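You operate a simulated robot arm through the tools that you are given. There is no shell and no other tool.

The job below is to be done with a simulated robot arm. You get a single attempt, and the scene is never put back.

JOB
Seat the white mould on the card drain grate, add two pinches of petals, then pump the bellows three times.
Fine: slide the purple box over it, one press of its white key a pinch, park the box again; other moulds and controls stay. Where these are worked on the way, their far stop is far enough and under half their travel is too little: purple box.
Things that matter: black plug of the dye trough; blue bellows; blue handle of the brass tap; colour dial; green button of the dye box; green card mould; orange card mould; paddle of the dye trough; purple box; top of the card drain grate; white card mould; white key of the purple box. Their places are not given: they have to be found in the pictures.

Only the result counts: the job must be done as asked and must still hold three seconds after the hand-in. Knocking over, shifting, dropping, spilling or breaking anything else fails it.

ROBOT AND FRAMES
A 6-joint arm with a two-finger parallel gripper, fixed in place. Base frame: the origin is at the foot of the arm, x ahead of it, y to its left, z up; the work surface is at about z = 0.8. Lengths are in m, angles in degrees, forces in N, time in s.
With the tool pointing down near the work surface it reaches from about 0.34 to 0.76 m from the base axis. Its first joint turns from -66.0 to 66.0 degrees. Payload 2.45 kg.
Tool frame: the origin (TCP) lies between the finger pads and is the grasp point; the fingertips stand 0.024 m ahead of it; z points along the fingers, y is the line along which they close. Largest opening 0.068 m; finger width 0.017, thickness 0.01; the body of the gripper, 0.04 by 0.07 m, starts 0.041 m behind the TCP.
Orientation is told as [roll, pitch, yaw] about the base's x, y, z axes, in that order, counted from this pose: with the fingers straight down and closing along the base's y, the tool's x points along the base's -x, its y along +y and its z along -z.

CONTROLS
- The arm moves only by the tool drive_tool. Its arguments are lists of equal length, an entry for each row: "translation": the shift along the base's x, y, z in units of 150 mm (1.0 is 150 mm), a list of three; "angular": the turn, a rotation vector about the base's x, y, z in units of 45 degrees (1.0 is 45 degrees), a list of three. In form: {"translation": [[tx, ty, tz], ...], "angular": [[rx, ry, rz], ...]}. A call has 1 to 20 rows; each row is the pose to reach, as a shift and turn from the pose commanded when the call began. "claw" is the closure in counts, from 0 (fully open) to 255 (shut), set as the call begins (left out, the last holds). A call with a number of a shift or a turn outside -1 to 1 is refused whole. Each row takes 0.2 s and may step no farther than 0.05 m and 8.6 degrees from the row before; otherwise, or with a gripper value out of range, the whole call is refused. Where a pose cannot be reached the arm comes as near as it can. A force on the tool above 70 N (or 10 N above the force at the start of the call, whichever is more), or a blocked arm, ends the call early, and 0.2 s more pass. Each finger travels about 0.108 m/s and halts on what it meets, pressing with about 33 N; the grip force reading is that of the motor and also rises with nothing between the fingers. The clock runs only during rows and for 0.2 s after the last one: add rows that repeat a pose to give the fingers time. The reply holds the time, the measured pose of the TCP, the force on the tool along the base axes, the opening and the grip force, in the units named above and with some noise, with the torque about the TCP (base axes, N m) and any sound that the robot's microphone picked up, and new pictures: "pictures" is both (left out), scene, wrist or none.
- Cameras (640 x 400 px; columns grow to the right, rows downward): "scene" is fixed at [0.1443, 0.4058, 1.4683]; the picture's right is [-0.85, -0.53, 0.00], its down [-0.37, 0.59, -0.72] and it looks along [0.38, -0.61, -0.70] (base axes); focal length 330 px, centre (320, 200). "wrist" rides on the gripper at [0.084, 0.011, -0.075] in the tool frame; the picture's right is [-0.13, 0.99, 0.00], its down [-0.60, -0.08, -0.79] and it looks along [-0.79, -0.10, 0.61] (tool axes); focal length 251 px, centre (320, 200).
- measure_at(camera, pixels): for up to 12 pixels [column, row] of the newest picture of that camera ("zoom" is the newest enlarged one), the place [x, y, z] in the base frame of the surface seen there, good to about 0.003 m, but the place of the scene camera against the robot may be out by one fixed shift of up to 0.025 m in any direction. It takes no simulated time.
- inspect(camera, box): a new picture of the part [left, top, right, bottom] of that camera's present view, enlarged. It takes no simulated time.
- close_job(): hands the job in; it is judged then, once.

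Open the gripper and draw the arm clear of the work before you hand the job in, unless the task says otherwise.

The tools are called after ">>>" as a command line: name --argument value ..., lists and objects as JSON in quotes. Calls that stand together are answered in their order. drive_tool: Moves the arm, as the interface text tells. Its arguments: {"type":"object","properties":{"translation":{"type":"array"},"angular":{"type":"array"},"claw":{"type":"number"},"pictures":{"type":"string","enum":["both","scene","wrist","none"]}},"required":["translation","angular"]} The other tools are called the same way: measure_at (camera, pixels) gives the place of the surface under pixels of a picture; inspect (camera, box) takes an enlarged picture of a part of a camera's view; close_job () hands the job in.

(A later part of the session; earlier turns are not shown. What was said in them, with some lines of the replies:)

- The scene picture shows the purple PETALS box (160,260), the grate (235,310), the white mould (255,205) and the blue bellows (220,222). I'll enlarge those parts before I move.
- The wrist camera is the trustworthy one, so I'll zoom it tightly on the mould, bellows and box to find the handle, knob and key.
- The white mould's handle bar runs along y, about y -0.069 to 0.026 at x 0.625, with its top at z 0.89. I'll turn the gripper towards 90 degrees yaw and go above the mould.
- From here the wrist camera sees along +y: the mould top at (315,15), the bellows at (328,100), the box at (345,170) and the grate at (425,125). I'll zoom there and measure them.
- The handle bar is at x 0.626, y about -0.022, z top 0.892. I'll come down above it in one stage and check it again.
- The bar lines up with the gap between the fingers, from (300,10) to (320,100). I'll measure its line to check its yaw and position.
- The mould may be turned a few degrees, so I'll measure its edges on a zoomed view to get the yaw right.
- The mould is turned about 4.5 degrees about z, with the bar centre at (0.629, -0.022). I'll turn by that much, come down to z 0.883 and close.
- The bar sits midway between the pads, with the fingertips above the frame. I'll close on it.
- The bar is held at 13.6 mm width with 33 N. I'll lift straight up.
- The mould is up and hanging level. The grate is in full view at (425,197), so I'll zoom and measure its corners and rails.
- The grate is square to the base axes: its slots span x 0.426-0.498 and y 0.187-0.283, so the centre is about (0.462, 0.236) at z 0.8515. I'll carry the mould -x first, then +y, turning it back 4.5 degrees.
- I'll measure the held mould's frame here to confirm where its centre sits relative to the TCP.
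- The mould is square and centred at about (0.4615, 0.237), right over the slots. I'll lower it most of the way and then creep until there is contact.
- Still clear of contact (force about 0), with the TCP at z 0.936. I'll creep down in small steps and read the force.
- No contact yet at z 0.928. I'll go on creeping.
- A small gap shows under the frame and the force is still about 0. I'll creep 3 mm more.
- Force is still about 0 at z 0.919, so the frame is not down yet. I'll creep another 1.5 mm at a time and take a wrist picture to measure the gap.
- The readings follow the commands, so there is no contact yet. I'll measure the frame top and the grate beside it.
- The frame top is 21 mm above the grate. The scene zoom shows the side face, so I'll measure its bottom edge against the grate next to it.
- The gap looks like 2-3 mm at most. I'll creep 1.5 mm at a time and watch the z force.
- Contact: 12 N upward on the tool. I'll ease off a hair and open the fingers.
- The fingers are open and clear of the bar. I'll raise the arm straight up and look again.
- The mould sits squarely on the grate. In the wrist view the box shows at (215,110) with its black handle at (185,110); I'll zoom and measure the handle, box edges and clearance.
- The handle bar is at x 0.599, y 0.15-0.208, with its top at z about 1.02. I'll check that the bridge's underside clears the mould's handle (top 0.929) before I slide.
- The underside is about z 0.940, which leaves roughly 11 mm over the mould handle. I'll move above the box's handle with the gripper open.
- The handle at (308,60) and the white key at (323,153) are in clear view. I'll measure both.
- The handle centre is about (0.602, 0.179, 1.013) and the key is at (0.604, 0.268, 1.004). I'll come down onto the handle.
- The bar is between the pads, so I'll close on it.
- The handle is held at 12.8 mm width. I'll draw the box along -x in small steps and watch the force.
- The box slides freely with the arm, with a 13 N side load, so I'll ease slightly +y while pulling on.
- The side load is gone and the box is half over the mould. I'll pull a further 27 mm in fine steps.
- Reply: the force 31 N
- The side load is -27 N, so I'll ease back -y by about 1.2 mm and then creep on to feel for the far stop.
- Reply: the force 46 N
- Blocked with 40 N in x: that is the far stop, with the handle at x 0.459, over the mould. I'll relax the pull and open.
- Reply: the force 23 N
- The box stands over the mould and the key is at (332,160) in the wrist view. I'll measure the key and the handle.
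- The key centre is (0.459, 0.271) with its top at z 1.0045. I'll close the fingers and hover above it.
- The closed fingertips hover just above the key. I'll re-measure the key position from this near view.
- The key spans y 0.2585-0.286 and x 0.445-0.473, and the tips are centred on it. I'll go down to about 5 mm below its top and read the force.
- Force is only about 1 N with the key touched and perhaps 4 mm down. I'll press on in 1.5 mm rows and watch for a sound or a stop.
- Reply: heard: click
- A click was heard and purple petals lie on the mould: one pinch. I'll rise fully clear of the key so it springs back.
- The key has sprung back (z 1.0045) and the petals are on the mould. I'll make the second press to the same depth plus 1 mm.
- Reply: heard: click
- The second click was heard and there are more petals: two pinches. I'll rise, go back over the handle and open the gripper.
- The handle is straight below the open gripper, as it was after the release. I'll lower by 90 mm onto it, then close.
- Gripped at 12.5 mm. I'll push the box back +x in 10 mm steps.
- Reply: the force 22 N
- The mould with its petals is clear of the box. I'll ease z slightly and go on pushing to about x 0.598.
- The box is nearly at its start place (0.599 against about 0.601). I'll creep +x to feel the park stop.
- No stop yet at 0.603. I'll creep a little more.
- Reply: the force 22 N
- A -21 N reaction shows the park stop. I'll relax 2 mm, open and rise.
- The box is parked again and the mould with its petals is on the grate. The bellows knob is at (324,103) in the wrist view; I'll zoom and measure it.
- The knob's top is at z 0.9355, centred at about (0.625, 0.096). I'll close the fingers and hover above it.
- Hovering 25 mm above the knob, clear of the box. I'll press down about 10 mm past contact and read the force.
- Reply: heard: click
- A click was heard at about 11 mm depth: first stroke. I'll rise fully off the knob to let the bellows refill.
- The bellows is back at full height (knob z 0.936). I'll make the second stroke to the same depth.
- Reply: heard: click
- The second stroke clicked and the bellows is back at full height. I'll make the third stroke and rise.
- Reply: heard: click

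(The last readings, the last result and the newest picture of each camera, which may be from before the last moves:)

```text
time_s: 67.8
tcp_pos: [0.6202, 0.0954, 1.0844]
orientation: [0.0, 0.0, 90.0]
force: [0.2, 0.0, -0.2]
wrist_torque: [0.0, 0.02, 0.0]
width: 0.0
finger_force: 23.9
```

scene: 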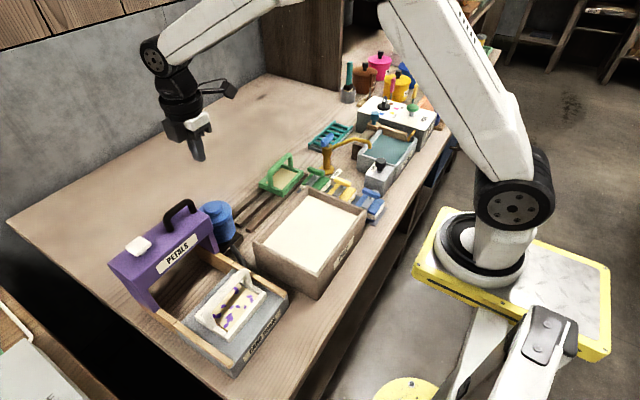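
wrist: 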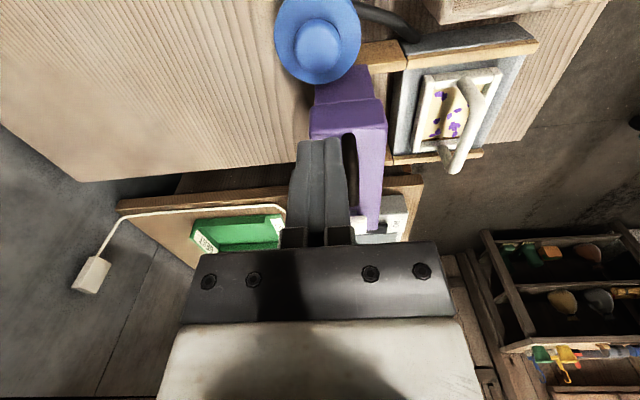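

Three strokes, three clicks. I'll open the gripper, draw up and away, and check the mould closely.

>>> drive_tool --translation '[[0, -0.15, 0.2], [0, -0.3, 0.4], [-0.1, -0.5, 0.5], [-0.2, -0.7, 0.5], [-0.2, -0.7, 0.5]]' --angular '[[0, 0, 0], [0, 0, 0], [0, 0, 0], [0, 0, 0], [0, 0, 0]]' --claw 0

>>> inspect --camera "scene" --box '[100, 190, 310, 380]'

```text
time_s: 69.0
tcp_pos: [0.5922, -0.0096, 1.1568]
orientation: [0.0, -0.1, 90.1]
force: [1.4, -0.3, -0.4]
wrist_torque: [-0.02, 0.01, 0.02]
width: 0.0683
finger_force: 0.1
```

scene: 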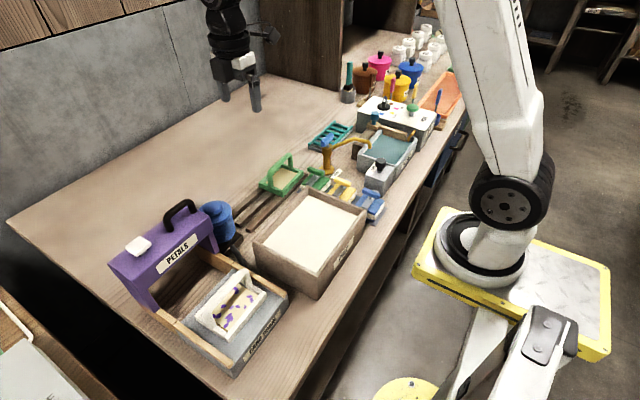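
wrist: 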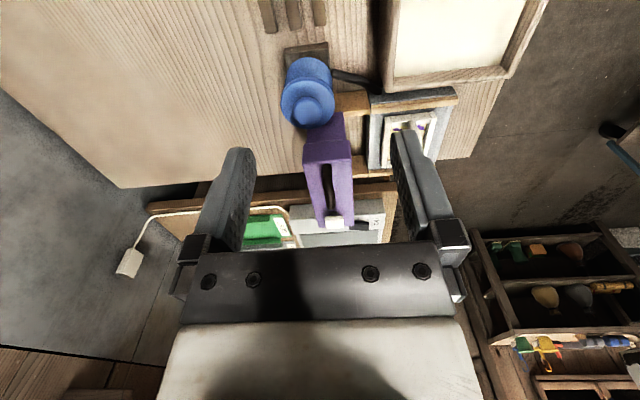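

```text
2.11 times, centred on (205, 285) of scene
```

zoom: 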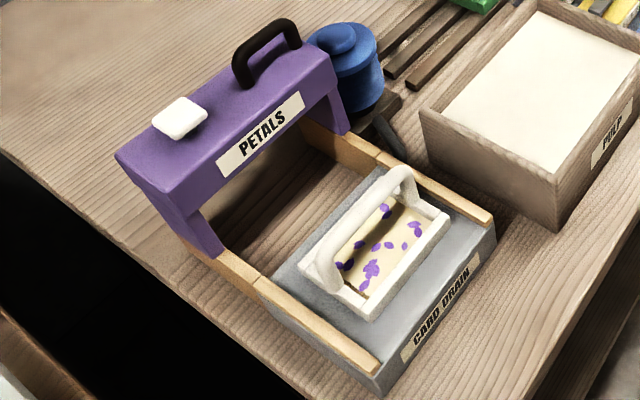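

The mould is seated on the grate with two pinches of petals. The box is parked against its stop, the key and bellows are back up, and the gripper is open and clear. I'm handing the job in.

>>> close_job

```text
The job is handed in.
```

The job is handed in. I don't have the judge's verdict, but the last pictures and readings show each step done:

- **Mould:** the white mould sits squarely on the card drain grate, about centred on the slots.
- **Petals:** I slid the purple box to its far stop over the mould. Two presses of the white key each gave a click, and petals fell both times.
- **Box:** it is pushed back against its park stop, where it started.
- **Bellows:** three strokes, each with a click. I let the bellows rise fully after every stroke.
- **Arm:** the gripper is open and drawn clear. I touched none of the other moulds or controls.

I pressed the key and the bellows only as far as the click, not to their end stops.
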